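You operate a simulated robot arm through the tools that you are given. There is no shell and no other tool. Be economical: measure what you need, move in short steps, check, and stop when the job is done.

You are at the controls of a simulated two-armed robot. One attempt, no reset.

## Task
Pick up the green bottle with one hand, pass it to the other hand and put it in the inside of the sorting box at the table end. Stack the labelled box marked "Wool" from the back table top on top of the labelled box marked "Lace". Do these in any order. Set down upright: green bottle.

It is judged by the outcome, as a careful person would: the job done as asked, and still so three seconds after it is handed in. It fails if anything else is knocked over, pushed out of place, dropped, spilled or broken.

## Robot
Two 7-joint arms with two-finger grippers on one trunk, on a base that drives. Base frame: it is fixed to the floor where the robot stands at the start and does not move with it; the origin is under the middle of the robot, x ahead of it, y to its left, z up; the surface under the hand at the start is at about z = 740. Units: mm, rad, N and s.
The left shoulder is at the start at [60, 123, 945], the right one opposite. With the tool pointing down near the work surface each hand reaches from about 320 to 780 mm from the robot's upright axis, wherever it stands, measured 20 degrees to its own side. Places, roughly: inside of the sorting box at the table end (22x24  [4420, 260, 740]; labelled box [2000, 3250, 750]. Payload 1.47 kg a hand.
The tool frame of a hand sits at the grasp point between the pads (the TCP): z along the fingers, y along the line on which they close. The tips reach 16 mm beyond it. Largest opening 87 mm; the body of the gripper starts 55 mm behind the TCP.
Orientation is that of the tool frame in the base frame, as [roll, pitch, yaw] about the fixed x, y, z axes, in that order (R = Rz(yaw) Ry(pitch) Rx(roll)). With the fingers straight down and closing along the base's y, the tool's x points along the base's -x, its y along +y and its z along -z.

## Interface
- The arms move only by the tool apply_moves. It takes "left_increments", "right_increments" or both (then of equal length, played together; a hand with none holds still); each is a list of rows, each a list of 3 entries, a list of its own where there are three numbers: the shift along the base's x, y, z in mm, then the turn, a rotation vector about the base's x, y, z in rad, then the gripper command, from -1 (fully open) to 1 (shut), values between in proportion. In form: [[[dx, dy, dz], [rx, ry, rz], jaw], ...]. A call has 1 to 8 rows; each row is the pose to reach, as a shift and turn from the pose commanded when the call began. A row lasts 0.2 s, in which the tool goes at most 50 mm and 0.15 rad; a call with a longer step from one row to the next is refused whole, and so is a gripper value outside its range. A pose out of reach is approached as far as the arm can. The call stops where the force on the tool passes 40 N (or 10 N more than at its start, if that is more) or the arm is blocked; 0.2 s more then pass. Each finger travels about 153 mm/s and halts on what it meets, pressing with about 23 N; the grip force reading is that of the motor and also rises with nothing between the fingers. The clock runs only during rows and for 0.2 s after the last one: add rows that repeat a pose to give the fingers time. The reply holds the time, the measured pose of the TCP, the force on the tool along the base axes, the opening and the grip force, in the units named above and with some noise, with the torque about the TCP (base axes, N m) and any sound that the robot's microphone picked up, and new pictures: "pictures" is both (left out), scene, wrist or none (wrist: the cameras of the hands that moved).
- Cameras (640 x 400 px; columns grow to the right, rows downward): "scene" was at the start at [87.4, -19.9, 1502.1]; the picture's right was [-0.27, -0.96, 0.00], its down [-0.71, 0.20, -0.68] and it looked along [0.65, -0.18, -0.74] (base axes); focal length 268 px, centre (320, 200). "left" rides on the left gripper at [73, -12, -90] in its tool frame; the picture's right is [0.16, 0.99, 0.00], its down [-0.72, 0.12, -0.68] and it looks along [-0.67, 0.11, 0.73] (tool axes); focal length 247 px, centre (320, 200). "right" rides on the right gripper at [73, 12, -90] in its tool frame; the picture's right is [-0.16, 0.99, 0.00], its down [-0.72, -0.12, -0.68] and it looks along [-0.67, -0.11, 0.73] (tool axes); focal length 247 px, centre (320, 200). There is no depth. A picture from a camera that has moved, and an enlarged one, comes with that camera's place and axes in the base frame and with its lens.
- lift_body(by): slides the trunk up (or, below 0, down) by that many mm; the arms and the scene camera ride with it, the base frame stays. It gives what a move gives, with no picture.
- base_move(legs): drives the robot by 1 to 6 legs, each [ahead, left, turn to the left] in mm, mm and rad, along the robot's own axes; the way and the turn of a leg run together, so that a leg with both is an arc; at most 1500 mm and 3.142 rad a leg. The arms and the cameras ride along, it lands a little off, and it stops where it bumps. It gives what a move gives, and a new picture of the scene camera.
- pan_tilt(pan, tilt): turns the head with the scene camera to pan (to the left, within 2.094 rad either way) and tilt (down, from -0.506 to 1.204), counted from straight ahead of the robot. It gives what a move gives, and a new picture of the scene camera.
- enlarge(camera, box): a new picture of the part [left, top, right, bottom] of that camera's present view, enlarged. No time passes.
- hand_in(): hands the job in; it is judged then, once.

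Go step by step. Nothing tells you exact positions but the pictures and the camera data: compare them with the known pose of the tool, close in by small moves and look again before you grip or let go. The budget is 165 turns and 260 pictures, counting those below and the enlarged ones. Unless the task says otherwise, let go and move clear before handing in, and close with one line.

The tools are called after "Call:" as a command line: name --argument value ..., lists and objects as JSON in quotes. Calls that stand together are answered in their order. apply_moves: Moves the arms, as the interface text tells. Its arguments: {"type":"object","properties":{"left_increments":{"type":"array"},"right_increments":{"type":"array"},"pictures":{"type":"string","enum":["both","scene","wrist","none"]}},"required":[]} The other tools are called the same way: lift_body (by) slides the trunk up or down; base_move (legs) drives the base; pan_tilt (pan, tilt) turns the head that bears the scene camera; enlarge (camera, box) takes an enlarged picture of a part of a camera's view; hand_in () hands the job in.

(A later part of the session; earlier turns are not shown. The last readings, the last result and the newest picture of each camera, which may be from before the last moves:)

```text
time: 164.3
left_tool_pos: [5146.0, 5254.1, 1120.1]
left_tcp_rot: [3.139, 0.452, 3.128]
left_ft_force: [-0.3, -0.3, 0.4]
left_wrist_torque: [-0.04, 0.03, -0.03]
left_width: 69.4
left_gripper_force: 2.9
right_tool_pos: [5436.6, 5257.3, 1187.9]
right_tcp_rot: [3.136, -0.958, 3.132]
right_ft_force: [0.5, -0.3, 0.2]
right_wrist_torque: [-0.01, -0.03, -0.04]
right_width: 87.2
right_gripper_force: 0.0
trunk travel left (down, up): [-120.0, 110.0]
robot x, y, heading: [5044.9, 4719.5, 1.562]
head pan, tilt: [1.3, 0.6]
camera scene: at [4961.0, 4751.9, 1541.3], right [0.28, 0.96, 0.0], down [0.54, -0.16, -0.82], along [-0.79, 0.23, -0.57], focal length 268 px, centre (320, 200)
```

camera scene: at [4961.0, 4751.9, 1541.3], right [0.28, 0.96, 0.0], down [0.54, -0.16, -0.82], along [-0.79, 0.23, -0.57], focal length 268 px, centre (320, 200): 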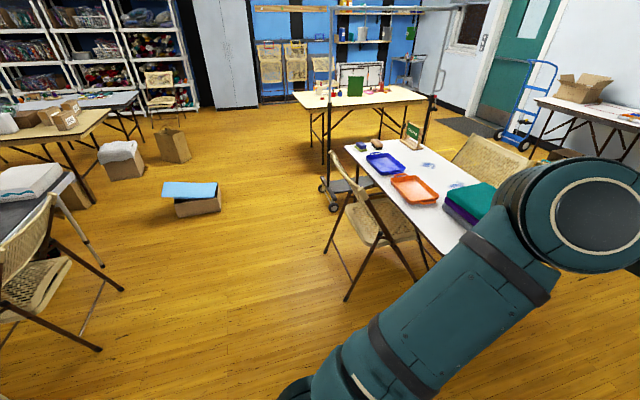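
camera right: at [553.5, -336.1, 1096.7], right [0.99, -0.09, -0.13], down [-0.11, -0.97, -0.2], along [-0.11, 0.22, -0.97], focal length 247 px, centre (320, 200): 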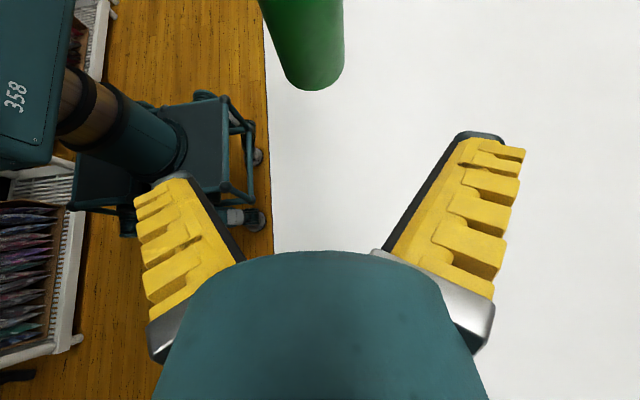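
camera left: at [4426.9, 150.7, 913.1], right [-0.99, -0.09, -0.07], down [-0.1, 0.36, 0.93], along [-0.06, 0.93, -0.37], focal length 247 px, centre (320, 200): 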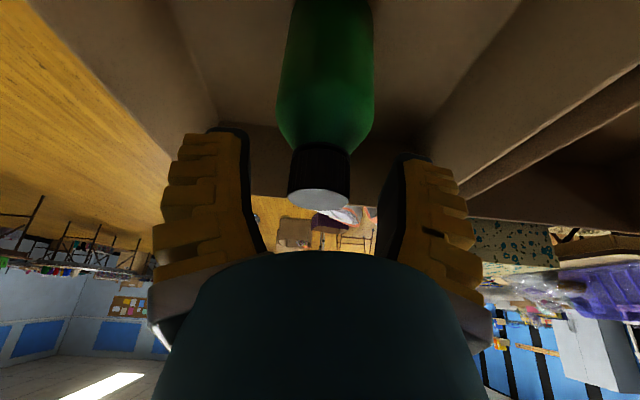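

The lane ahead is clear, and the labelled boxes are visible at the left on the tan table. I enlarge them.

Call:
enlarge --camera "scene" --box '[0, 80, 160, 180]'

Call:
enlarge --camera "scene" --box '[0, 90, 100, 152]'

```text
4.00 times, centred on (80, 130) of scene
camera zoom: at [4961.0, 4751.9, 1541.3], right [0.28, 0.96, 0.0], down [0.54, -0.16, -0.82], along [-0.79, 0.23, -0.57], focal length 1072 px, centre (1280, 480)
```

zoom: 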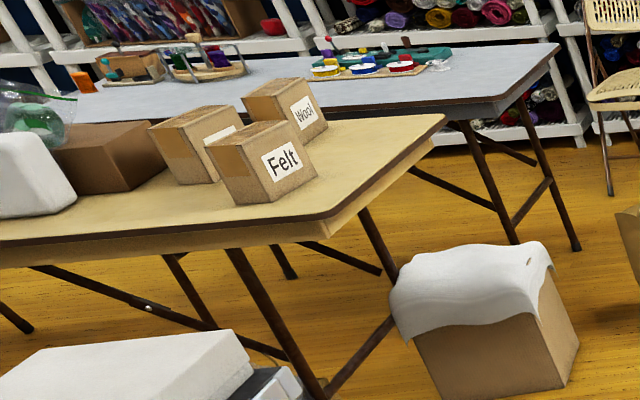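

```text
6.40 times, centred on (50, 121) of scene
camera zoom: at [4961.0, 4751.9, 1541.3], right [0.28, 0.96, 0.0], down [0.54, -0.16, -0.82], along [-0.79, 0.23, -0.57], focal length 1715 px, centre (2048, 706)
```

zoom: 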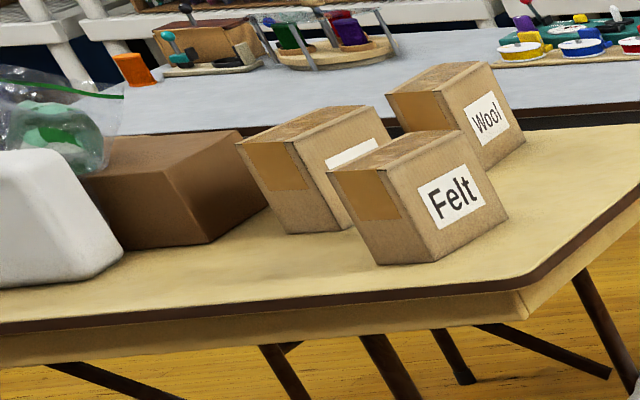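

Three small boxes: "Felt" at the front, one hidden label (probably "Lace"), and "Wool" behind. Their labels face +y. I strafe on, turn to face -y, and look again.

Call:
base_move --legs '[[-120, 1200, 0.01], [0, 450, 0], [0, 0, -1.571], [0, 0, -1.571]]'

Call:
pan_tilt --pan -0.7 --tilt 0.6

```text
time: 186.9
left_tool_pos: [3309.5, 4057.3, 1120.3]
left_tcp_rot: [3.14, 0.452, 0.038]
left_ft_force: [0.0, 0.0, 0.1]
left_wrist_torque: [-0.01, 0.02, -0.02]
left_width: 69.1
left_gripper_force: 3.6
right_tool_pos: [3018.0, 4038.9, 1185.8]
right_tcp_rot: [3.136, -0.958, 0.043]
right_ft_force: [-0.9, 0.6, -0.4]
right_wrist_torque: [-0.02, -0.03, 0.02]
right_width: 86.9
right_gripper_force: 0.1
trunk travel left (down, up): [-120.0, 110.0]
robot x, y, heading: [3381.4, 4600.3, -1.532]
head pan, tilt: [1.3, 0.6]
camera scene: at [3469.1, 4570.5, 1541.3], right [-0.23, -0.97, 0.0], down [-0.55, 0.13, -0.83], along [0.8, -0.19, -0.56], focal length 268 px, centre (320, 200)
```

scene: 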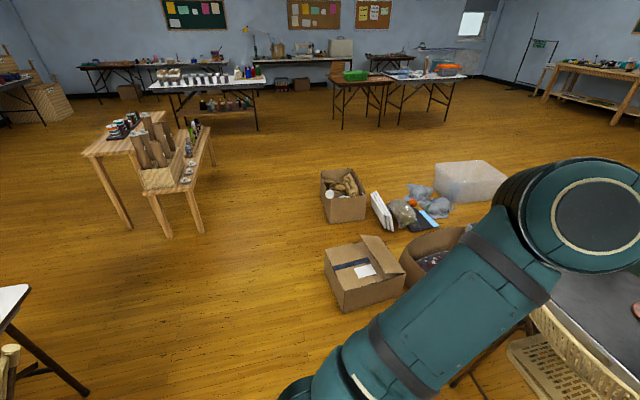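

```text
time: 188.8
left_tool_pos: [3308.5, 4056.1, 1120.5]
left_tcp_rot: [3.139, 0.452, 0.035]
left_ft_force: [0.1, 0.3, -0.2]
left_wrist_torque: [0.02, 0.0, -0.01]
left_width: 69.0
left_gripper_force: 2.5
right_tool_pos: [3018.3, 4038.9, 1186.8]
right_tcp_rot: [3.138, -0.957, 0.042]
right_ft_force: [0.4, 0.6, -0.5]
right_wrist_torque: [-0.02, 0.02, 0.04]
right_width: 86.8
right_gripper_force: 0.0
trunk travel left (down, up): [-120.0, 110.0]
robot x, y, heading: [3379.8, 4600.8, -1.531]
head pan, tilt: [-0.7, 0.6]
camera scene: at [3329.1, 4520.8, 1541.3], right [-0.79, 0.61, 0.0], down [0.35, 0.45, -0.83], along [-0.51, -0.65, -0.56], focal length 268 px, centre (320, 200)
```

scene: 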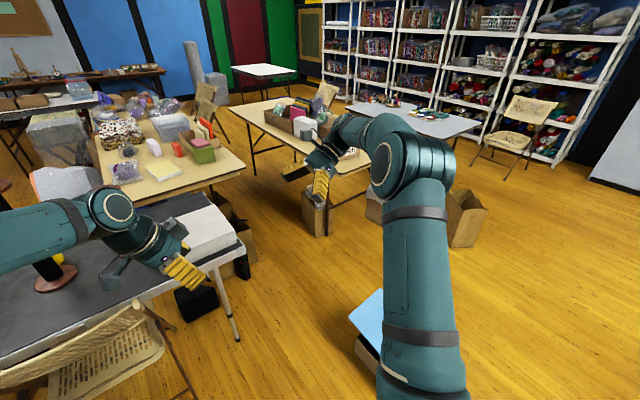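

The blue-topped box spans x 2390–2750 and the paper bag ends near x 1520, so the stand in front of the table end should be at x≈1950. I back off slightly and strafe right to that line.

Call:
base_move --legs '[[-190, 0, -0.04], [0, -1420, 0]]'

Call:
pan_tilt --pan 0.0 --tilt 0.65

```text
time: 202.5
left_tool_pos: [1880.4, 4232.0, 1120.1]
left_tcp_rot: [-3.141, 0.452, 0.019]
left_ft_force: [-0.6, 0.1, -0.2]
left_wrist_torque: [-0.01, -0.01, 0.0]
left_width: 69.1
left_gripper_force: 2.7
right_tool_pos: [1590.6, 4218.5, 1186.5]
right_tcp_rot: [3.137, -0.96, 0.024]
right_ft_force: [-0.5, -1.0, -0.9]
right_wrist_torque: [-0.01, 0.01, 0.01]
right_width: 87.2
right_gripper_force: 0.0
trunk travel left (down, up): [-120.0, 110.0]
robot x, y, heading: [1961.2, 4774.9, -1.549]
head pan, tilt: [-0.7, 0.6]
camera scene: at [1908.6, 4696.0, 1541.3], right [-0.78, 0.63, 0.0], down [0.35, 0.44, -0.83], along [-0.52, -0.64, -0.56], focal length 268 px, centre (320, 200)
```

scene: 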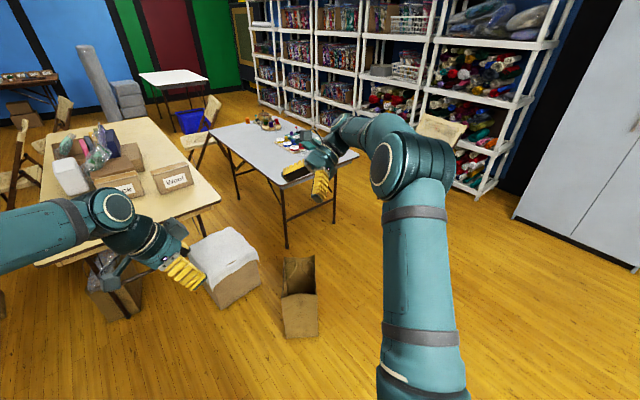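

```text
time: 203.6
left_tool_pos: [1880.8, 4231.1, 1119.7]
left_tcp_rot: [3.14, 0.451, 0.02]
left_ft_force: [-0.2, -0.2, 0.4]
left_wrist_torque: [-0.01, 0.01, 0.04]
left_width: 69.2
left_gripper_force: 3.3
right_tool_pos: [1589.9, 4219.4, 1187.2]
right_tcp_rot: [3.137, -0.958, 0.024]
right_ft_force: [0.4, 0.2, 0.3]
right_wrist_torque: [-0.02, 0.02, 0.03]
right_width: 86.9
right_gripper_force: 0.0
trunk travel left (down, up): [-120.0, 110.0]
robot x, y, heading: [1960.3, 4772.0, -1.552]
head pan, tilt: [0.0, 0.649]
camera scene: at [1965.9, 4678.0, 1537.0], right [-1.0, -0.02, 0.0], down [-0.01, 0.6, -0.8], along [0.02, -0.8, -0.6], focal length 268 px, centre (320, 200)
```

scene: 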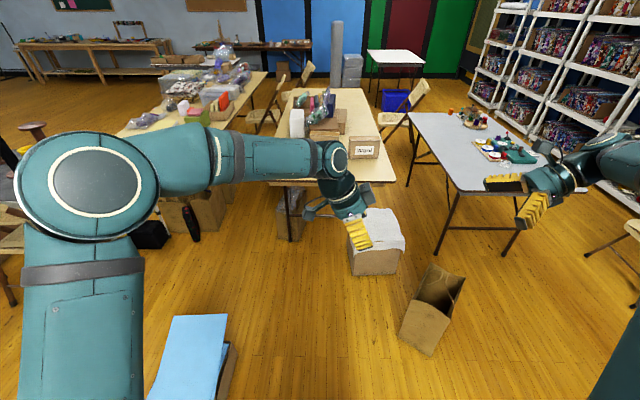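

The way in lies between the bag (x<1533) and the blue-topped box (x>2390). "Wool" stands near (1730, 3100) at the right. I drive forward to the table end.

Call:
base_move --legs '[[500, 0, -0.02], [300, 0, 0]]'

Call:
apply_moves --left_increments '[[[40, 0, 20], [0, 0, 0], -1], [[80, 0, 40], [0, 0, 0], -1], [[120, 0, 60], [0, 0, 0], -1], [[160, 0, 80], [0, 0, 0], -1], [[200, 20, 80], [0, 0, 0], -1], [[240, 40, 80], [0, 0, 0], -1]]' --right_increments '[[[-30, 0, 0], [0, 0, 0], -1], [[-60, 0, 0], [0, 0, 0], -1], [[-90, 0, 0], [0, 0, 0], -1], [[-110, 0, 0], [0, 0, 0], -1], [[-110, 0, 0], [0, 0, 0], -1], [[-110, 0, 0], [0, 0, 0], -1]]' --pictures "scene"

Call:
enlarge --camera "scene" --box '[220, 100, 460, 250]'

```text
time: 208.2
left_tool_pos: [1881.5, 3429.3, 1119.0]
left_tcp_rot: [3.14, 0.453, 0.002]
left_ft_force: [-0.7, 0.4, -0.8]
left_wrist_torque: [0.02, -0.01, -0.04]
left_width: 69.5
left_gripper_force: 3.2
right_tool_pos: [1590.9, 3423.3, 1186.6]
right_tcp_rot: [3.136, -0.959, 0.007]
right_ft_force: [-0.3, -0.9, 0.0]
right_wrist_torque: [0.02, -0.02, 0.01]
right_width: 87.1
right_gripper_force: 0.1
trunk travel left (down, up): [-120.0, 110.0]
robot x, y, heading: [1972.3, 3969.9, -1.563]
head pan, tilt: [0.0, 0.649]
camera scene: at [1973.5, 3874.2, 1537.0], right [-1.0, -0.01, 0.0], down [0.0, 0.61, -0.8], along [0.0, -0.8, -0.61], focal length 268 px, centre (320, 200)
```

scene: 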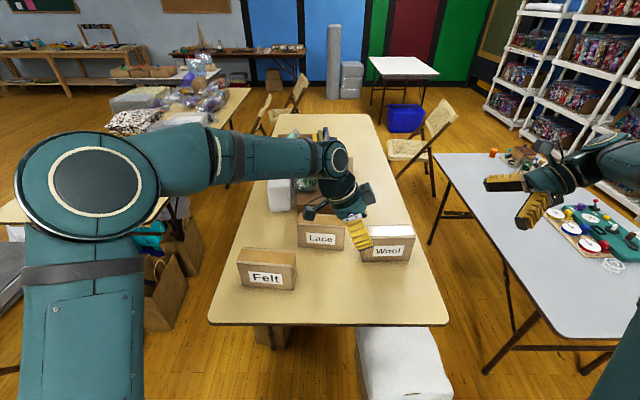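

```text
time: 209.6
left_tool_pos: [2121.3, 3473.0, 1201.2]
left_tcp_rot: [3.137, 0.451, 0.004]
left_ft_force: [0.6, 0.4, 0.2]
left_wrist_torque: [-0.03, 0.0, -0.02]
left_width: 87.0
left_gripper_force: 0.1
right_tool_pos: [1502.3, 3425.1, 1190.6]
right_tcp_rot: [3.133, -0.957, 0.01]
right_ft_force: [-0.2, -0.5, 0.2]
right_wrist_torque: [0.02, 0.01, -0.03]
right_width: 86.8
right_gripper_force: 0.0
right hand out of reach, approached as far as the arm can: row 4, 5, 6
trunk travel left (down, up): [-120.0, 110.0]
robot x, y, heading: [1972.9, 3968.6, -1.566]
head pan, tilt: [0.0, 0.649]
camera scene: at [1974.6, 3875.9, 1537.1], right [-1.0, -0.01, 0.0], down [0.0, 0.6, -0.8], along [0.0, -0.8, -0.6], focal length 268 px, centre (320, 200)
```

scene: 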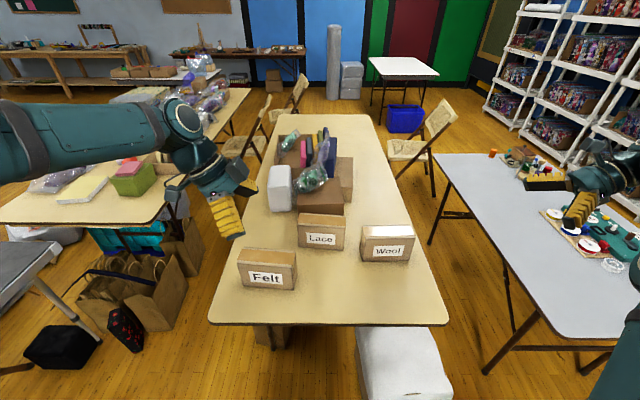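

```text
2.67 times, centred on (340, 175) of scene
camera zoom: at [1974.6, 3875.9, 1537.1], right [-1.0, -0.01, 0.0], down [0.0, 0.6, -0.8], along [0.0, -0.8, -0.6], focal length 715 px, centre (267, 267)
```

zoom: 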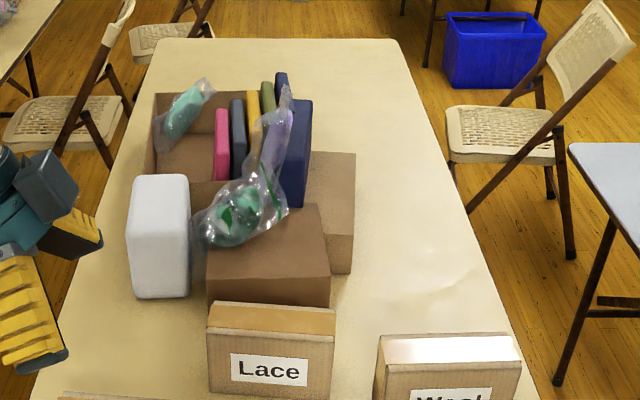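

Lace sits mid-table just before a larger brown box, Wool at right, Felt nearest at left. I zoom in to measure sizes.

Call:
enlarge --camera "scene" --box '[270, 190, 430, 290]'

```text
4.00 times, centred on (350, 240) of scene
camera zoom: at [1974.6, 3875.9, 1537.1], right [-1.0, -0.01, 0.0], down [0.0, 0.6, -0.8], along [0.0, -0.8, -0.6], focal length 1072 px, centre (200, 40)
```

zoom: 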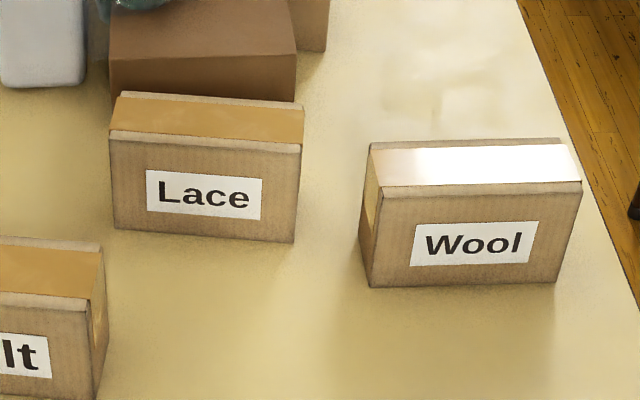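

Each box is about 178 wide, 62 deep and 130 high: Wool centre ≈ (1726, 3168), Lace centre ≈ (1968, 3107), turned a few degrees. The 62 mm depth fits the gripper from above, closing along y. I move the base a little nearer.

Call:
base_move --legs '[[155, 35, -0.005]]'

Call:
pan_tilt --pan -0.15 --tilt 0.85

Call:
enlarge --camera "scene" --box '[230, 130, 430, 255]'

```text
time: 211.0
left_tool_pos: [2155.0, 3316.2, 1200.6]
left_tcp_rot: [3.14, 0.452, -0.001]
left_ft_force: [-0.1, -0.2, -0.4]
left_wrist_torque: [0.02, 0.0, 0.0]
left_width: 87.0
left_gripper_force: 0.1
right_tool_pos: [1535.0, 3271.2, 1190.5]
right_tcp_rot: [3.138, -0.956, 0.003]
right_ft_force: [-0.1, 0.1, 0.2]
right_wrist_torque: [-0.01, 0.01, 0.05]
right_width: 86.9
right_gripper_force: 0.1
trunk travel left (down, up): [-120.0, 110.0]
robot x, y, heading: [2007.5, 3816.3, -1.564]
head pan, tilt: [0.0, 0.649]
camera scene: at [2008.8, 3719.7, 1536.9], right [-1.0, 0.0, 0.0], down [0.0, 0.61, -0.8], along [0.0, -0.8, -0.61], focal length 268 px, centre (320, 200)
```

scene: 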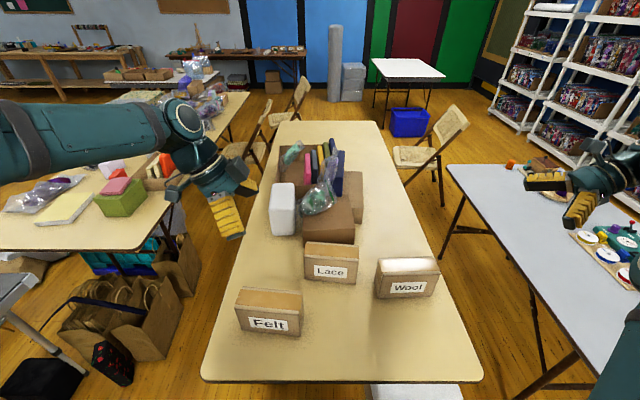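

```text
time: 211.8
left_tool_pos: [2155.1, 3317.3, 1199.7]
left_tcp_rot: [3.14, 0.452, -0.003]
left_ft_force: [-0.4, -0.6, 0.4]
left_wrist_torque: [0.04, 0.03, 0.02]
left_width: 87.0
left_gripper_force: 0.1
right_tool_pos: [1535.2, 3272.1, 1191.1]
right_tcp_rot: [3.133, -0.957, 0.005]
right_ft_force: [0.5, 0.8, -0.4]
right_wrist_torque: [0.0, -0.01, -0.04]
right_width: 87.2
right_gripper_force: 0.0
trunk travel left (down, up): [-120.0, 110.0]
robot x, y, heading: [2007.3, 3821.0, -1.569]
head pan, tilt: [-0.15, 0.85]
camera scene: at [1996.9, 3730.8, 1520.5], right [-0.99, 0.15, 0.0], down [0.11, 0.74, -0.66], along [-0.1, -0.65, -0.75], focal length 268 px, centre (320, 200)
```

scene: 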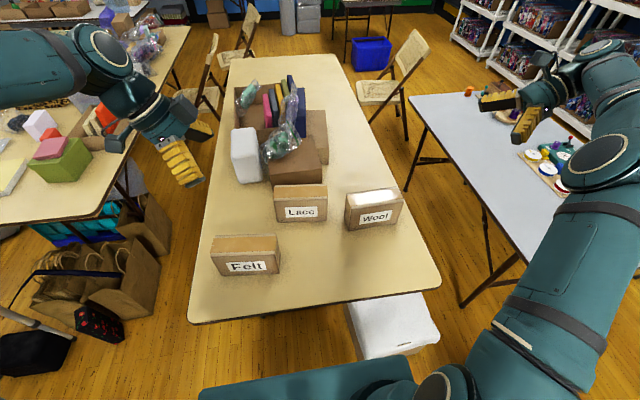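

```text
3.20 times, centred on (330, 192) of scene
camera zoom: at [1996.9, 3730.8, 1520.5], right [-0.99, 0.15, 0.0], down [0.11, 0.74, -0.66], along [-0.1, -0.65, -0.75], focal length 858 px, centre (288, 224)
```

zoom: 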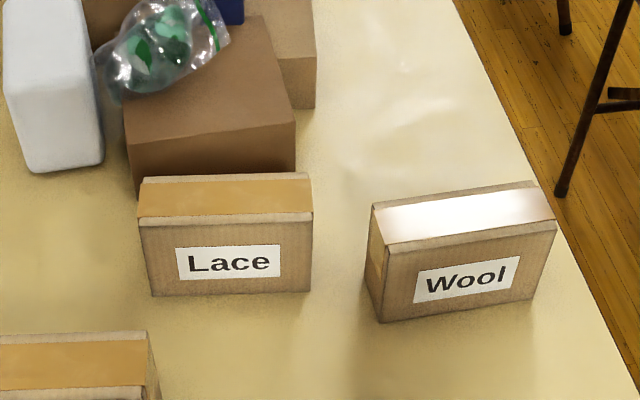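

The second view agrees: Wool top centre ≈ (1730, 3184), turned +2°; Lace top centre ≈ (1969, 3115), turned about -6.5°, tops near z 867. I turn the right hand to point straight down above Wool.

Call:
apply_moves --right_increments '[[[28, -13, -5], [0, 0.137, 0], -1], [[56, -26, -10], [0, 0.274, 0], -1], [[84, -39, -15], [0, 0.411, 0], -1], [[112, -52, -25], [0, 0.548, 0], -1], [[140, -65, -35], [0, 0.685, 0], -1], [[168, -78, -45], [0, 0.822, 0], -1], [[194, -88, -60], [0, 0.957, 0], -1], [[194, -88, -60], [0, 0.957, 0], -1]]'

```text
time: 213.6
left_tool_pos: [2153.6, 3318.1, 1201.9]
left_tcp_rot: [3.141, 0.451, -0.001]
left_ft_force: [0.6, 0.1, 0.2]
left_wrist_torque: [0.0, 0.0, 0.03]
left_width: 87.1
left_gripper_force: 0.1
right_tool_pos: [1727.4, 3185.5, 1130.6]
right_tcp_rot: [3.138, 0.002, 0.003]
right_ft_force: [-0.4, 0.9, 0.4]
right_wrist_torque: [-0.05, -0.01, -0.03]
right_width: 87.1
right_gripper_force: 0.0
trunk travel left (down, up): [-120.0, 110.0]
robot x, y, heading: [2007.3, 3815.3, -1.562]
head pan, tilt: [-0.15, 0.85]
camera scene: at [1995.9, 3730.9, 1520.4], right [-0.99, 0.15, 0.0], down [0.11, 0.74, -0.66], along [-0.1, -0.65, -0.75], focal length 268 px, centre (320, 200)
camera right: at [1799.9, 3172.5, 1220.0], right [-0.16, -0.99, 0.0], down [-0.72, 0.12, 0.68], along [-0.67, 0.1, -0.73], focal length 247 px, centre (320, 200)
```

scene: 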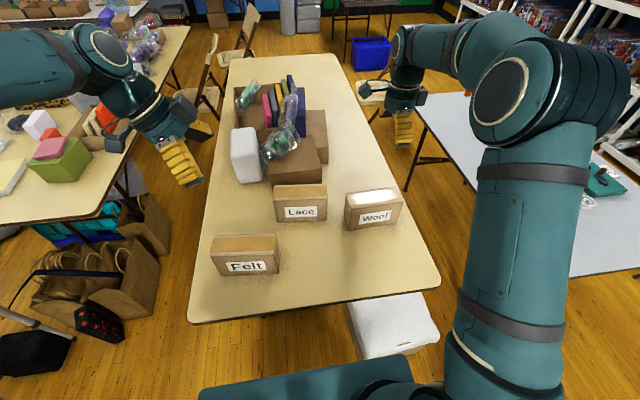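
right: 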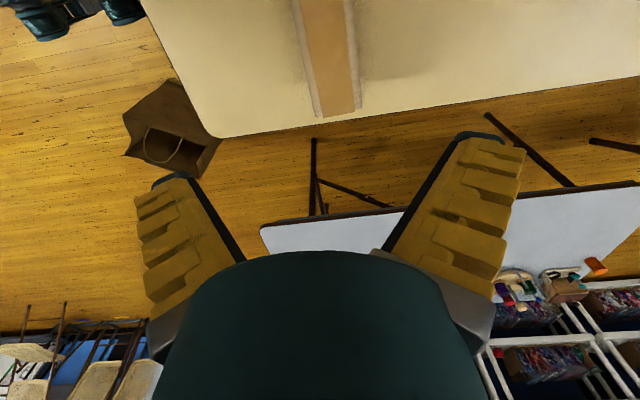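

The wrist camera puts the box's centreline at y≈3171, 66 mm deep and turned about +2°. I correct and descend part way.

Call:
apply_moves --right_increments '[[[0, -4, -45], [0, 0, 0.01], -1], [[1, -8, -90], [0, 0, 0.02], -1], [[2, -13, -135], [0, 0, 0.036], -1], [[2, -13, -180], [0, 0, 0.036], -1], [[2, -13, -200], [0, 0, 0.036], -1], [[2, -13, -200], [0, 0, 0.036], -1]]'

Call:
enlarge --camera "scene" --box '[290, 110, 450, 235]'

```text
time: 215.0
left_tool_pos: [2153.1, 3317.2, 1201.3]
left_tcp_rot: [3.141, 0.451, -0.002]
left_ft_force: [-0.2, 0.1, -0.3]
left_wrist_torque: [-0.03, 0.03, 0.01]
left_width: 86.8
left_gripper_force: 0.1
right_tool_pos: [1732.3, 3170.3, 931.9]
right_tcp_rot: [3.139, -0.001, 0.037]
right_ft_force: [0.0, -0.6, -0.3]
right_wrist_torque: [-0.01, -0.03, -0.01]
right_width: 87.1
right_gripper_force: 0.3
trunk travel left (down, up): [-120.0, 110.0]
robot x, y, heading: [2006.8, 3813.4, -1.569]
head pan, tilt: [-0.15, 0.85]
camera scene: at [1996.8, 3730.6, 1520.4], right [-0.99, 0.15, 0.0], down [0.11, 0.74, -0.66], along [-0.1, -0.65, -0.75], focal length 268 px, centre (320, 200)
camera right: at [1804.8, 3160.1, 1019.9], right [-0.12, -0.99, 0.0], down [-0.73, 0.09, 0.68], along [-0.68, 0.08, -0.73], focal length 247 px, centre (320, 200)
```

scene: 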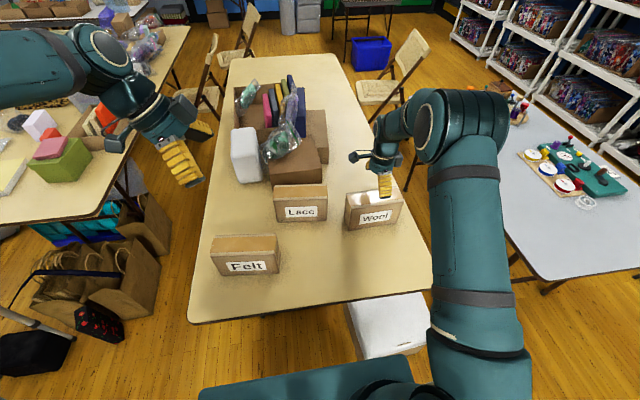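
right: 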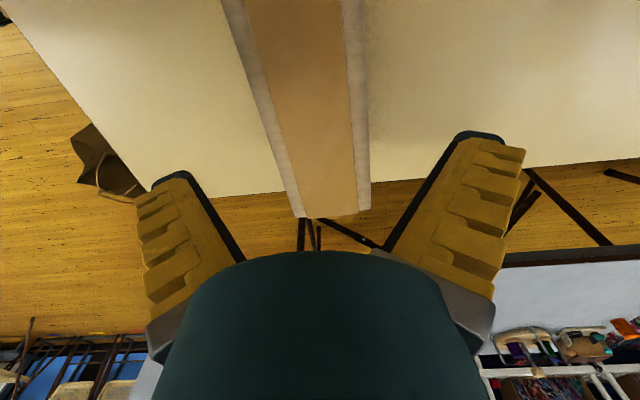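

```text
3.20 times, centred on (370, 172) of scene
camera zoom: at [1996.8, 3730.6, 1520.4], right [-0.99, 0.15, 0.0], down [0.11, 0.74, -0.66], along [-0.1, -0.65, -0.75], focal length 858 px, centre (160, 288)
```

zoom: 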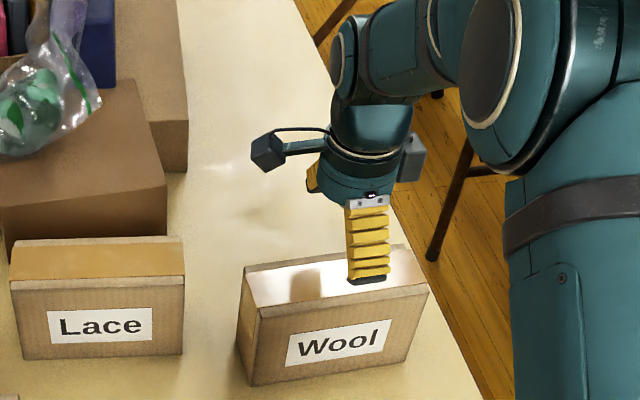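

The box lies centred between the fingers. I descend to grasp depth and close.

Call:
apply_moves --right_increments '[[[3, 1, -30], [0, 0, 0.005], -1], [[5, 1, -55], [0, 0, 0.005], -1], [[5, 1, -75], [0, 0, 0.005], -1], [[5, 1, -87], [0, 0, 0.005], -1], [[5, 1, -87], [0, 0, 0.005], -1]]'

Call:
enlarge --camera "scene" --box '[290, 110, 450, 235]'

```text
time: 216.2
left_tool_pos: [2153.4, 3319.3, 1201.1]
left_tcp_rot: [3.139, 0.452, -0.002]
left_ft_force: [-0.3, 0.0, 0.4]
left_wrist_torque: [0.01, 0.01, 0.01]
left_width: 87.1
left_gripper_force: 0.2
right_tool_pos: [1735.6, 3172.8, 843.4]
right_tcp_rot: [3.14, 0.0, 0.043]
right_ft_force: [0.1, -0.2, -0.4]
right_wrist_torque: [-0.01, -0.02, 0.01]
right_width: 87.3
right_gripper_force: 0.0
trunk travel left (down, up): [-120.0, 110.0]
robot x, y, heading: [2011.1, 3819.2, -1.574]
head pan, tilt: [-0.15, 0.85]
camera scene: at [1996.8, 3730.6, 1520.4], right [-0.99, 0.15, 0.0], down [0.11, 0.74, -0.66], along [-0.1, -0.65, -0.75], focal length 268 px, centre (320, 200)
camera right: at [1808.3, 3162.7, 932.0], right [-0.12, -0.99, 0.0], down [-0.73, 0.09, 0.68], along [-0.68, 0.08, -0.73], focal length 247 px, centre (320, 200)
```

scene: 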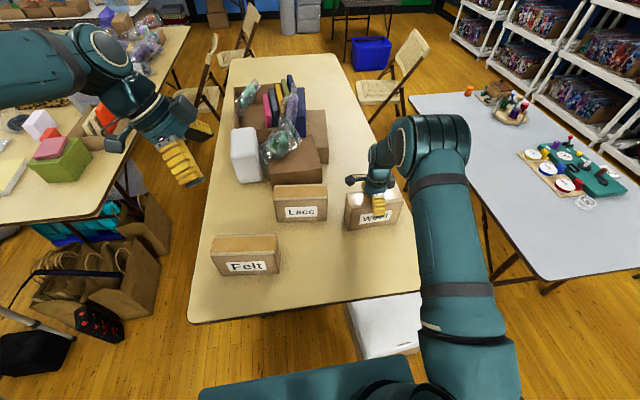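
right: 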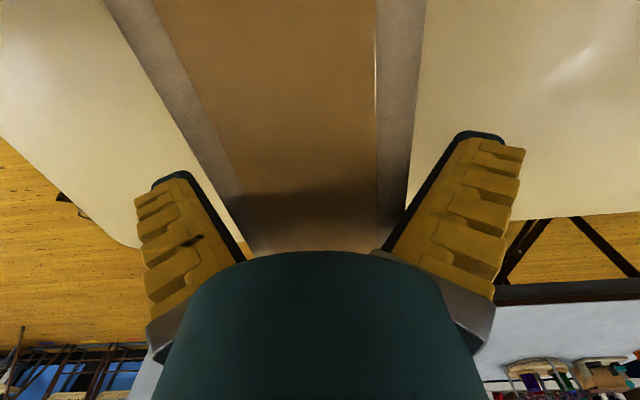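

```text
3.20 times, centred on (370, 172) of scene
camera zoom: at [1996.8, 3730.6, 1520.4], right [-0.99, 0.15, 0.0], down [0.11, 0.74, -0.66], along [-0.1, -0.65, -0.75], focal length 858 px, centre (160, 288)
```

zoom: 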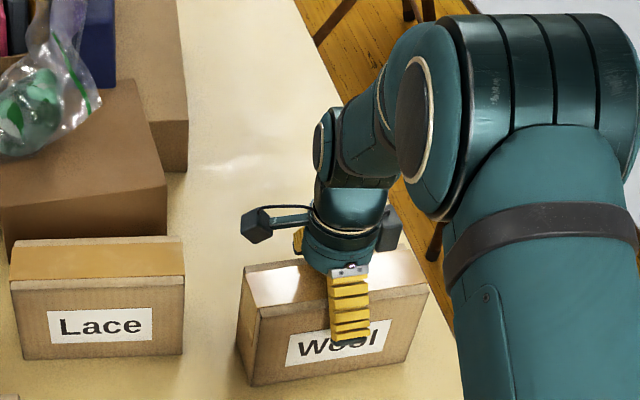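

The fingers straddle the box. I close and check.

Call:
apply_moves --right_increments '[[[0, 0, 0], [0, 0, 0], -0.6], [[0, 0, 0], [0, 0, 0], -0.2], [[0, 0, 0], [0, 0, 0], 0.4], [[0, 0, 0], [0, 0, 0], 1], [[0, 0, 0], [0, 0, 0], 1], [[0, 0, 0], [0, 0, 0], 1]]' --pictures "none"

Call:
apply_moves --right_increments '[[[0, 0, 10], [0, 0, 0], 1], [[0, 0, 25], [0, 0, 0], 1], [[0, 0, 40], [0, 0, 0], 1], [[0, 0, 40], [0, 0, 0], 1]]'

```text
time: 217.6
left_tool_pos: [2154.0, 3316.7, 1201.1]
left_tcp_rot: [3.14, 0.453, -0.001]
left_ft_force: [-0.2, 0.1, 1.4]
left_wrist_torque: [0.01, 0.02, -0.01]
left_width: 87.2
left_gripper_force: 0.1
right_tool_pos: [1735.8, 3171.9, 841.9]
right_tcp_rot: [3.139, -0.001, 0.044]
right_ft_force: [-0.7, 0.7, -0.1]
right_wrist_torque: [-0.01, -0.02, -0.01]
right_width: 78.6
right_gripper_force: 23.1
trunk travel left (down, up): [-120.0, 110.0]
robot x, y, heading: [2004.9, 3814.8, -1.57]
head pan, tilt: [-0.15, 0.85]
```

```text
time: 218.6
left_tool_pos: [2155.0, 3316.3, 1201.6]
left_tcp_rot: [3.14, 0.452, -0.002]
left_ft_force: [0.1, 0.7, 0.2]
left_wrist_torque: [-0.03, 0.03, 0.02]
left_width: 86.9
left_gripper_force: 0.0
right_tool_pos: [1735.6, 3174.5, 882.6]
right_tcp_rot: [3.14, -0.001, 0.043]
right_ft_force: [-1.1, -0.2, -4.4]
right_wrist_torque: [0.0, -0.03, -0.02]
right_width: 78.2
right_gripper_force: 22.5
trunk travel left (down, up): [-120.0, 110.0]
robot x, y, heading: [2007.8, 3819.5, -1.567]
head pan, tilt: [-0.15, 0.85]
camera scene: at [1996.7, 3729.9, 1520.4], right [-0.99, 0.15, 0.0], down [0.11, 0.74, -0.66], along [-0.1, -0.65, -0.75], focal length 268 px, centre (320, 200)
camera right: at [1807.7, 3163.2, 972.5], right [-0.12, -0.99, 0.0], down [-0.73, 0.09, 0.68], along [-0.68, 0.08, -0.73], focal length 247 px, centre (320, 200)
```

scene: 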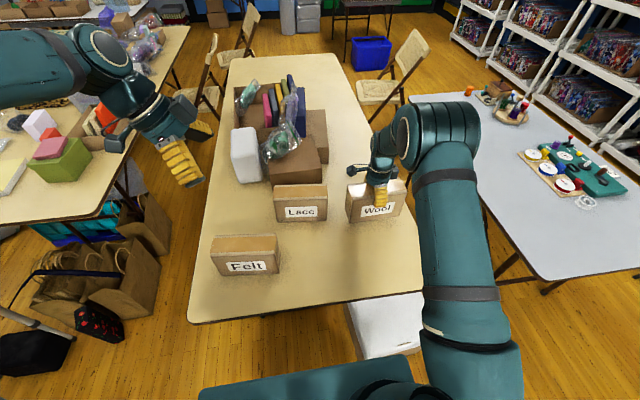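
right: 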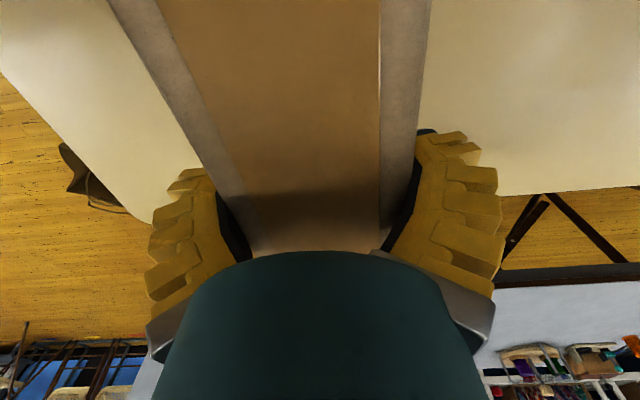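

Wool is lifted and firmly held (about 0.45 kg). I raise it above Lace's top, carry it over and turn it to match.

Call:
apply_moves --right_increments '[[[0, 0, 35], [0, 0, 0], 1], [[0, 0, 75], [0, 0, 0], 1], [[0, 0, 115], [0, 0, 0], 1], [[0, 0, 140], [0, 0, 0], 1], [[40, -10, 142], [0, 0, -0.03], 1], [[80, -20, 142], [0, 0, -0.06], 1], [[120, -30, 142], [0, 0, -0.1], 1], [[120, -30, 142], [0, 0, -0.1], 1]]' --pictures "none"

Call:
apply_moves --right_increments '[[[40, -10, 0], [0, 0, -0.03], 1], [[80, -20, 0], [0, 0, -0.06], 1], [[115, -29, 0], [0, 0, -0.06], 1], [[115, -29, 0], [0, 0, -0.06], 1]]'

Call:
enlarge --camera "scene" --box '[220, 110, 380, 240]'

```text
time: 220.4
left_tool_pos: [2153.8, 3317.1, 1201.2]
left_tcp_rot: [3.139, 0.452, 0.0]
left_ft_force: [-0.3, -0.4, -0.3]
left_wrist_torque: [0.02, -0.02, 0.0]
left_width: 87.0
left_gripper_force: 0.0
right_tool_pos: [1854.9, 3141.5, 1025.4]
right_tcp_rot: [3.139, -0.001, -0.058]
right_ft_force: [0.2, 0.0, -3.1]
right_wrist_torque: [-0.05, -0.06, -0.02]
right_width: 78.2
right_gripper_force: 23.3
trunk travel left (down, up): [-120.0, 110.0]
robot x, y, heading: [2007.7, 3814.8, -1.569]
head pan, tilt: [-0.15, 0.85]
```

```text
time: 221.4
left_tool_pos: [2153.6, 3317.6, 1201.6]
left_tcp_rot: [3.141, 0.45, 0.0]
left_ft_force: [-0.2, -0.4, 0.0]
left_wrist_torque: [0.01, -0.01, -0.01]
left_width: 86.9
left_gripper_force: 0.1
right_tool_pos: [1972.2, 3114.4, 1025.5]
right_tcp_rot: [3.139, 0.0, -0.117]
right_ft_force: [0.4, -0.1, -2.6]
right_wrist_torque: [0.0, -0.04, 0.01]
right_width: 78.2
right_gripper_force: 23.3
trunk travel left (down, up): [-120.0, 110.0]
robot x, y, heading: [2005.6, 3816.4, -1.563]
head pan, tilt: [-0.15, 0.85]
camera scene: at [1996.0, 3730.5, 1520.4], right [-0.99, 0.15, 0.0], down [0.11, 0.74, -0.66], along [-0.1, -0.65, -0.75], focal length 268 px, centre (320, 200)
camera right: at [2042.3, 3092.1, 1114.8], right [-0.27, -0.96, 0.0], down [-0.71, 0.2, 0.68], along [-0.65, 0.18, -0.73], focal length 247 px, centre (320, 200)
```

scene: 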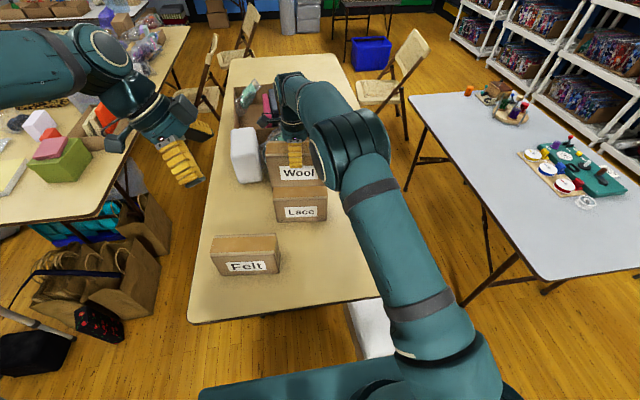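
right: 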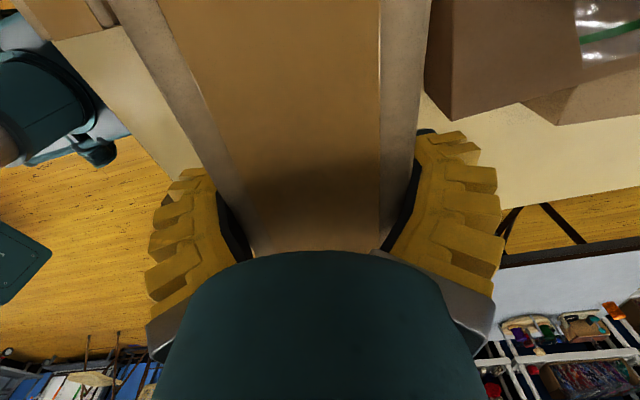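

```text
3.08 times, centred on (300, 175) of scene
camera zoom: at [1996.0, 3730.5, 1520.4], right [-0.99, 0.15, 0.0], down [0.11, 0.74, -0.66], along [-0.1, -0.65, -0.75], focal length 824 px, centre (382, 277)
```

zoom: 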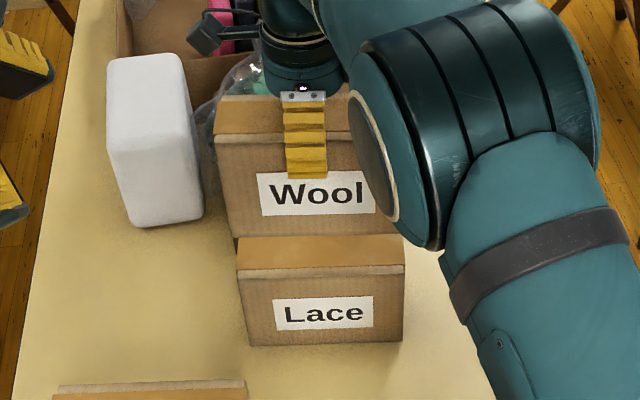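

Wool hangs aligned over Lace, within a few mm, about 50 mm above it. I lower it to just above contact.

Call:
apply_moves --right_increments '[[[0, 0, -15], [0, 0, 0], 1], [[0, 0, -28], [0, 0, 0], 1], [[0, -1, -36], [0, 0, 0], 1], [[0, -1, -40], [0, 0, 0], 1], [[0, -1, -40], [0, 0, 0], 1]]' --pictures "none"

Call:
enlarge --camera "scene" --box '[260, 130, 340, 230]'

```text
time: 222.6
left_tool_pos: [2154.8, 3316.6, 1200.4]
left_tcp_rot: [3.14, 0.452, -0.002]
left_ft_force: [-0.1, 0.3, -0.5]
left_wrist_torque: [0.0, 0.0, 0.0]
left_width: 87.1
left_gripper_force: 0.2
right_tool_pos: [1971.3, 3110.3, 985.3]
right_tcp_rot: [3.138, 0.002, -0.116]
right_ft_force: [-0.5, -0.4, -3.8]
right_wrist_torque: [0.01, -0.02, 0.0]
right_width: 78.2
right_gripper_force: 23.5
trunk travel left (down, up): [-120.0, 110.0]
robot x, y, heading: [2009.7, 3819.0, -1.566]
head pan, tilt: [-0.15, 0.85]
```

```text
4.00 times, centred on (300, 180) of scene
camera zoom: at [1996.8, 3730.1, 1520.4], right [-0.99, 0.15, 0.0], down [0.11, 0.74, -0.66], along [-0.1, -0.65, -0.75], focal length 1072 px, centre (400, 280)
```

zoom: 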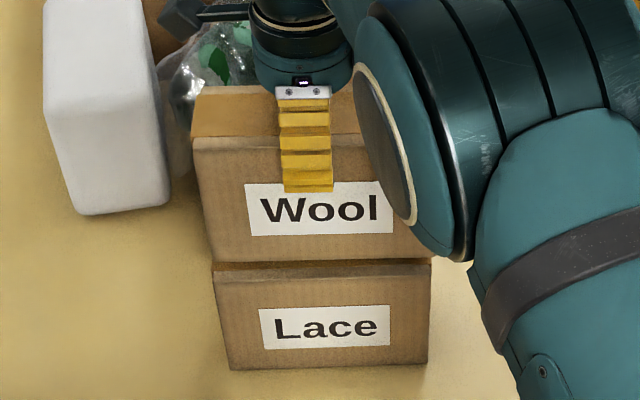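

A small gap remains. I go down in small steps watching the force.

Call:
apply_moves --right_increments '[[[0, 0, -4], [0, 0, 0], 1], [[0, 0, -8], [0, 0, 0], 1], [[0, 0, -8], [0, 0, 0], 1]]' --pictures "none"

Call:
apply_moves --right_increments '[[[0, 0, -2], [0, 0, 0], 1], [[0, 0, -4], [0, 0, 0], 1], [[0, 0, -4], [0, 0, 0], 1]]' --pictures "none"

Call:
enlarge --camera "scene" --box '[260, 130, 340, 230]'

```text
time: 223.4
left_tool_pos: [2154.1, 3318.6, 1200.4]
left_tcp_rot: [3.14, 0.453, -0.002]
left_ft_force: [-0.4, -0.3, -0.2]
left_wrist_torque: [0.04, 0.01, 0.02]
left_width: 87.0
left_gripper_force: 0.0
right_tool_pos: [1971.3, 3111.4, 976.9]
right_tcp_rot: [3.137, 0.001, -0.118]
right_ft_force: [0.1, -0.5, -4.3]
right_wrist_torque: [0.01, -0.03, 0.0]
right_width: 78.1
right_gripper_force: 23.1
trunk travel left (down, up): [-120.0, 110.0]
robot x, y, heading: [2006.2, 3820.1, -1.573]
head pan, tilt: [-0.15, 0.85]
```

```text
time: 224.2
left_tool_pos: [2154.4, 3318.0, 1200.9]
left_tcp_rot: [3.139, 0.453, -0.002]
left_ft_force: [-0.4, 0.6, -0.7]
left_wrist_torque: [0.01, -0.04, 0.0]
left_width: 86.9
left_gripper_force: 0.1
right_tool_pos: [1971.1, 3111.9, 972.7]
right_tcp_rot: [3.138, 0.0, -0.118]
right_ft_force: [0.1, 0.3, -3.7]
right_wrist_torque: [0.01, 0.03, -0.01]
right_width: 77.9
right_gripper_force: 22.9
trunk travel left (down, up): [-120.0, 110.0]
robot x, y, heading: [2005.3, 3819.5, -1.572]
head pan, tilt: [-0.15, 0.85]
```

```text
4.00 times, centred on (300, 180) of scene
camera zoom: at [1996.8, 3730.1, 1520.4], right [-0.99, 0.15, 0.0], down [0.11, 0.74, -0.66], along [-0.1, -0.65, -0.75], focal length 1072 px, centre (400, 280)
```

zoom: 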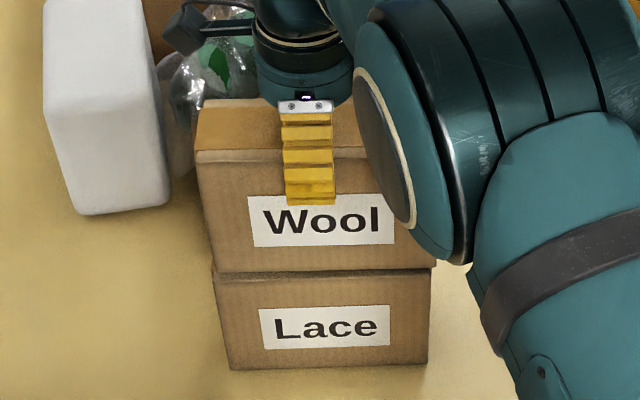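

Only a few mm remain. I continue down.

Call:
apply_moves --right_increments '[[[0, 0, -2], [0, 0, 0], 1], [[0, 0, -4], [0, 0, 0], 1], [[0, 0, -4], [0, 0, 0], 1]]' --pictures "none"

Call:
apply_moves --right_increments '[[[0, 0, -1.5], [0, 0, 0], 1], [[0, 0, -3], [0, 0, 0], 1], [[0, 0, -3], [0, 0, 0], 1]]' --pictures "none"

```text
time: 225.0
left_tool_pos: [2154.4, 3316.2, 1200.8]
left_tcp_rot: [3.14, 0.452, -0.001]
left_ft_force: [-0.3, 0.3, -0.5]
left_wrist_torque: [0.02, -0.01, -0.01]
left_width: 87.0
left_gripper_force: 0.1
right_tool_pos: [1971.0, 3111.9, 970.5]
right_tcp_rot: [3.138, 0.0, -0.117]
right_ft_force: [0.2, -0.3, -3.4]
right_wrist_torque: [-0.01, -0.03, -0.02]
right_width: 77.9
right_gripper_force: 23.0
trunk travel left (down, up): [-120.0, 110.0]
robot x, y, heading: [2005.7, 3818.6, -1.571]
head pan, tilt: [-0.15, 0.85]
```

```text
time: 225.8
left_tool_pos: [2154.7, 3317.1, 1200.5]
left_tcp_rot: [3.14, 0.452, -0.002]
left_ft_force: [0.2, -0.9, 0.2]
left_wrist_torque: [0.0, -0.03, 0.01]
left_width: 86.9
left_gripper_force: 0.0
right_tool_pos: [1970.0, 3111.7, 966.7]
right_tcp_rot: [3.139, -0.002, -0.117]
right_ft_force: [1.0, -0.3, -1.3]
right_wrist_torque: [-0.01, 0.25, -0.04]
right_width: 77.9
right_gripper_force: 23.1
trunk travel left (down, up): [-120.0, 110.0]
robot x, y, heading: [2011.6, 3819.5, -1.567]
head pan, tilt: [-0.15, 0.85]
```

First touch at one edge. I go 2 mm more and look.

Call:
apply_moves --right_increments '[[[0, 0, -1], [0, 0, 0], 1], [[0, 0, -2], [0, 0, 0], 1], [[0, 0, -2], [0, 0, 0], 1]]' --pictures "none"

Call:
enlarge --camera "scene" --box '[260, 130, 340, 230]'

```text
time: 226.6
left_tool_pos: [2154.4, 3318.2, 1201.2]
left_tcp_rot: [3.138, 0.453, -0.002]
left_ft_force: [-1.2, 0.3, -0.3]
left_wrist_torque: [-0.01, -0.05, 0.02]
left_width: 86.9
left_gripper_force: 0.2
right_tool_pos: [1970.8, 3112.7, 966.5]
right_tcp_rot: [3.135, -0.001, -0.114]
right_ft_force: [2.0, 0.2, 14.3]
right_wrist_torque: [0.12, 0.17, 0.07]
right_width: 77.4
right_gripper_force: 22.9
trunk travel left (down, up): [-120.0, 110.0]
robot x, y, heading: [2011.1, 3814.5, -1.57]
head pan, tilt: [-0.15, 0.85]
```

```text
4.00 times, centred on (300, 180) of scene
camera zoom: at [1997.2, 3731.9, 1520.6], right [-0.99, 0.15, 0.0], down [0.11, 0.74, -0.66], along [-0.1, -0.65, -0.75], focal length 1072 px, centre (400, 280)
```

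zoom: 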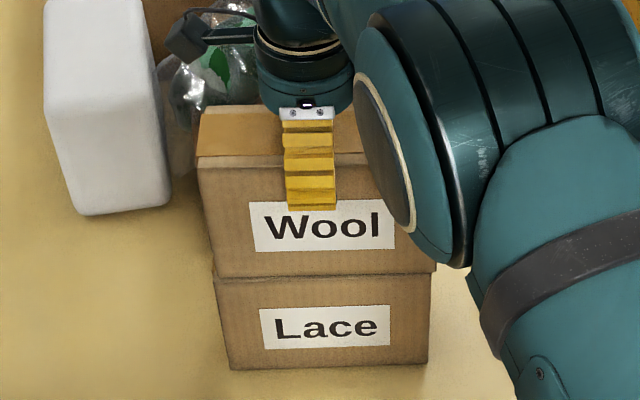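

Wool is seated flush on Lace. I ease the pressure and open slowly.

Call:
apply_moves --right_increments '[[[0, 0, 1], [0, 0, 0], 1], [[0, 0, 1], [0, 0, 0], 0.4], [[0, 0, 1], [0, 0, 0], 0.0], [[0, 0, 1], [0, 0, 0], -0.5], [[0, 0, 1], [0, 0, 0], -1], [[0, 0, 1], [0, 0, 0], -1], [[0, 0, 1], [0, 0, 0], -1]]' --pictures "wrist"

Call:
enlarge --camera "scene" --box '[260, 130, 340, 230]'

```text
time: 228.2
left_tool_pos: [2153.7, 3317.4, 1199.4]
left_tcp_rot: [3.14, 0.453, -0.001]
left_ft_force: [-0.2, 0.1, -0.6]
left_wrist_torque: [0.0, 0.0, -0.04]
left_width: 87.2
left_gripper_force: 0.1
right_tool_pos: [1969.7, 3111.3, 966.4]
right_tcp_rot: [3.137, 0.0, -0.117]
right_ft_force: [-0.2, 0.3, 0.5]
right_wrist_torque: [0.0, -0.01, -0.03]
right_width: 86.8
right_gripper_force: 0.0
trunk travel left (down, up): [-120.0, 110.0]
robot x, y, heading: [2007.1, 3814.4, -1.571]
head pan, tilt: [-0.15, 0.85]
camera right: at [2040.6, 3090.9, 1055.0], right [-0.27, -0.96, 0.0], down [-0.71, 0.2, 0.68], along [-0.65, 0.18, -0.73], focal length 247 px, centre (320, 200)
```

right: 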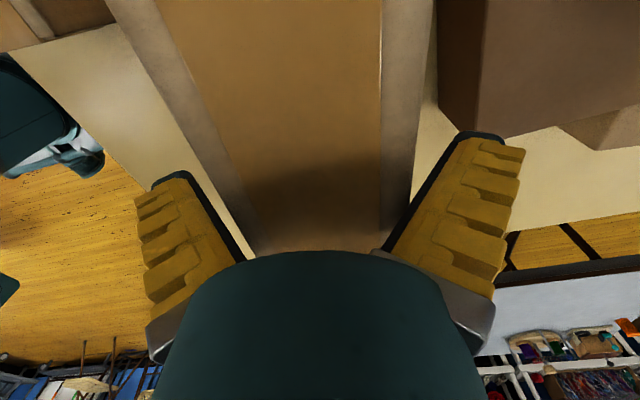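

```text
4.00 times, centred on (300, 180) of scene
camera zoom: at [1996.9, 3730.6, 1520.4], right [-0.99, 0.15, 0.0], down [0.11, 0.74, -0.66], along [-0.1, -0.65, -0.75], focal length 1072 px, centre (400, 280)
```

zoom: 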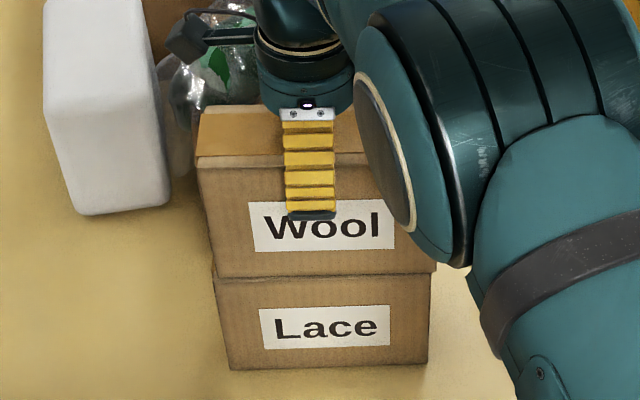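

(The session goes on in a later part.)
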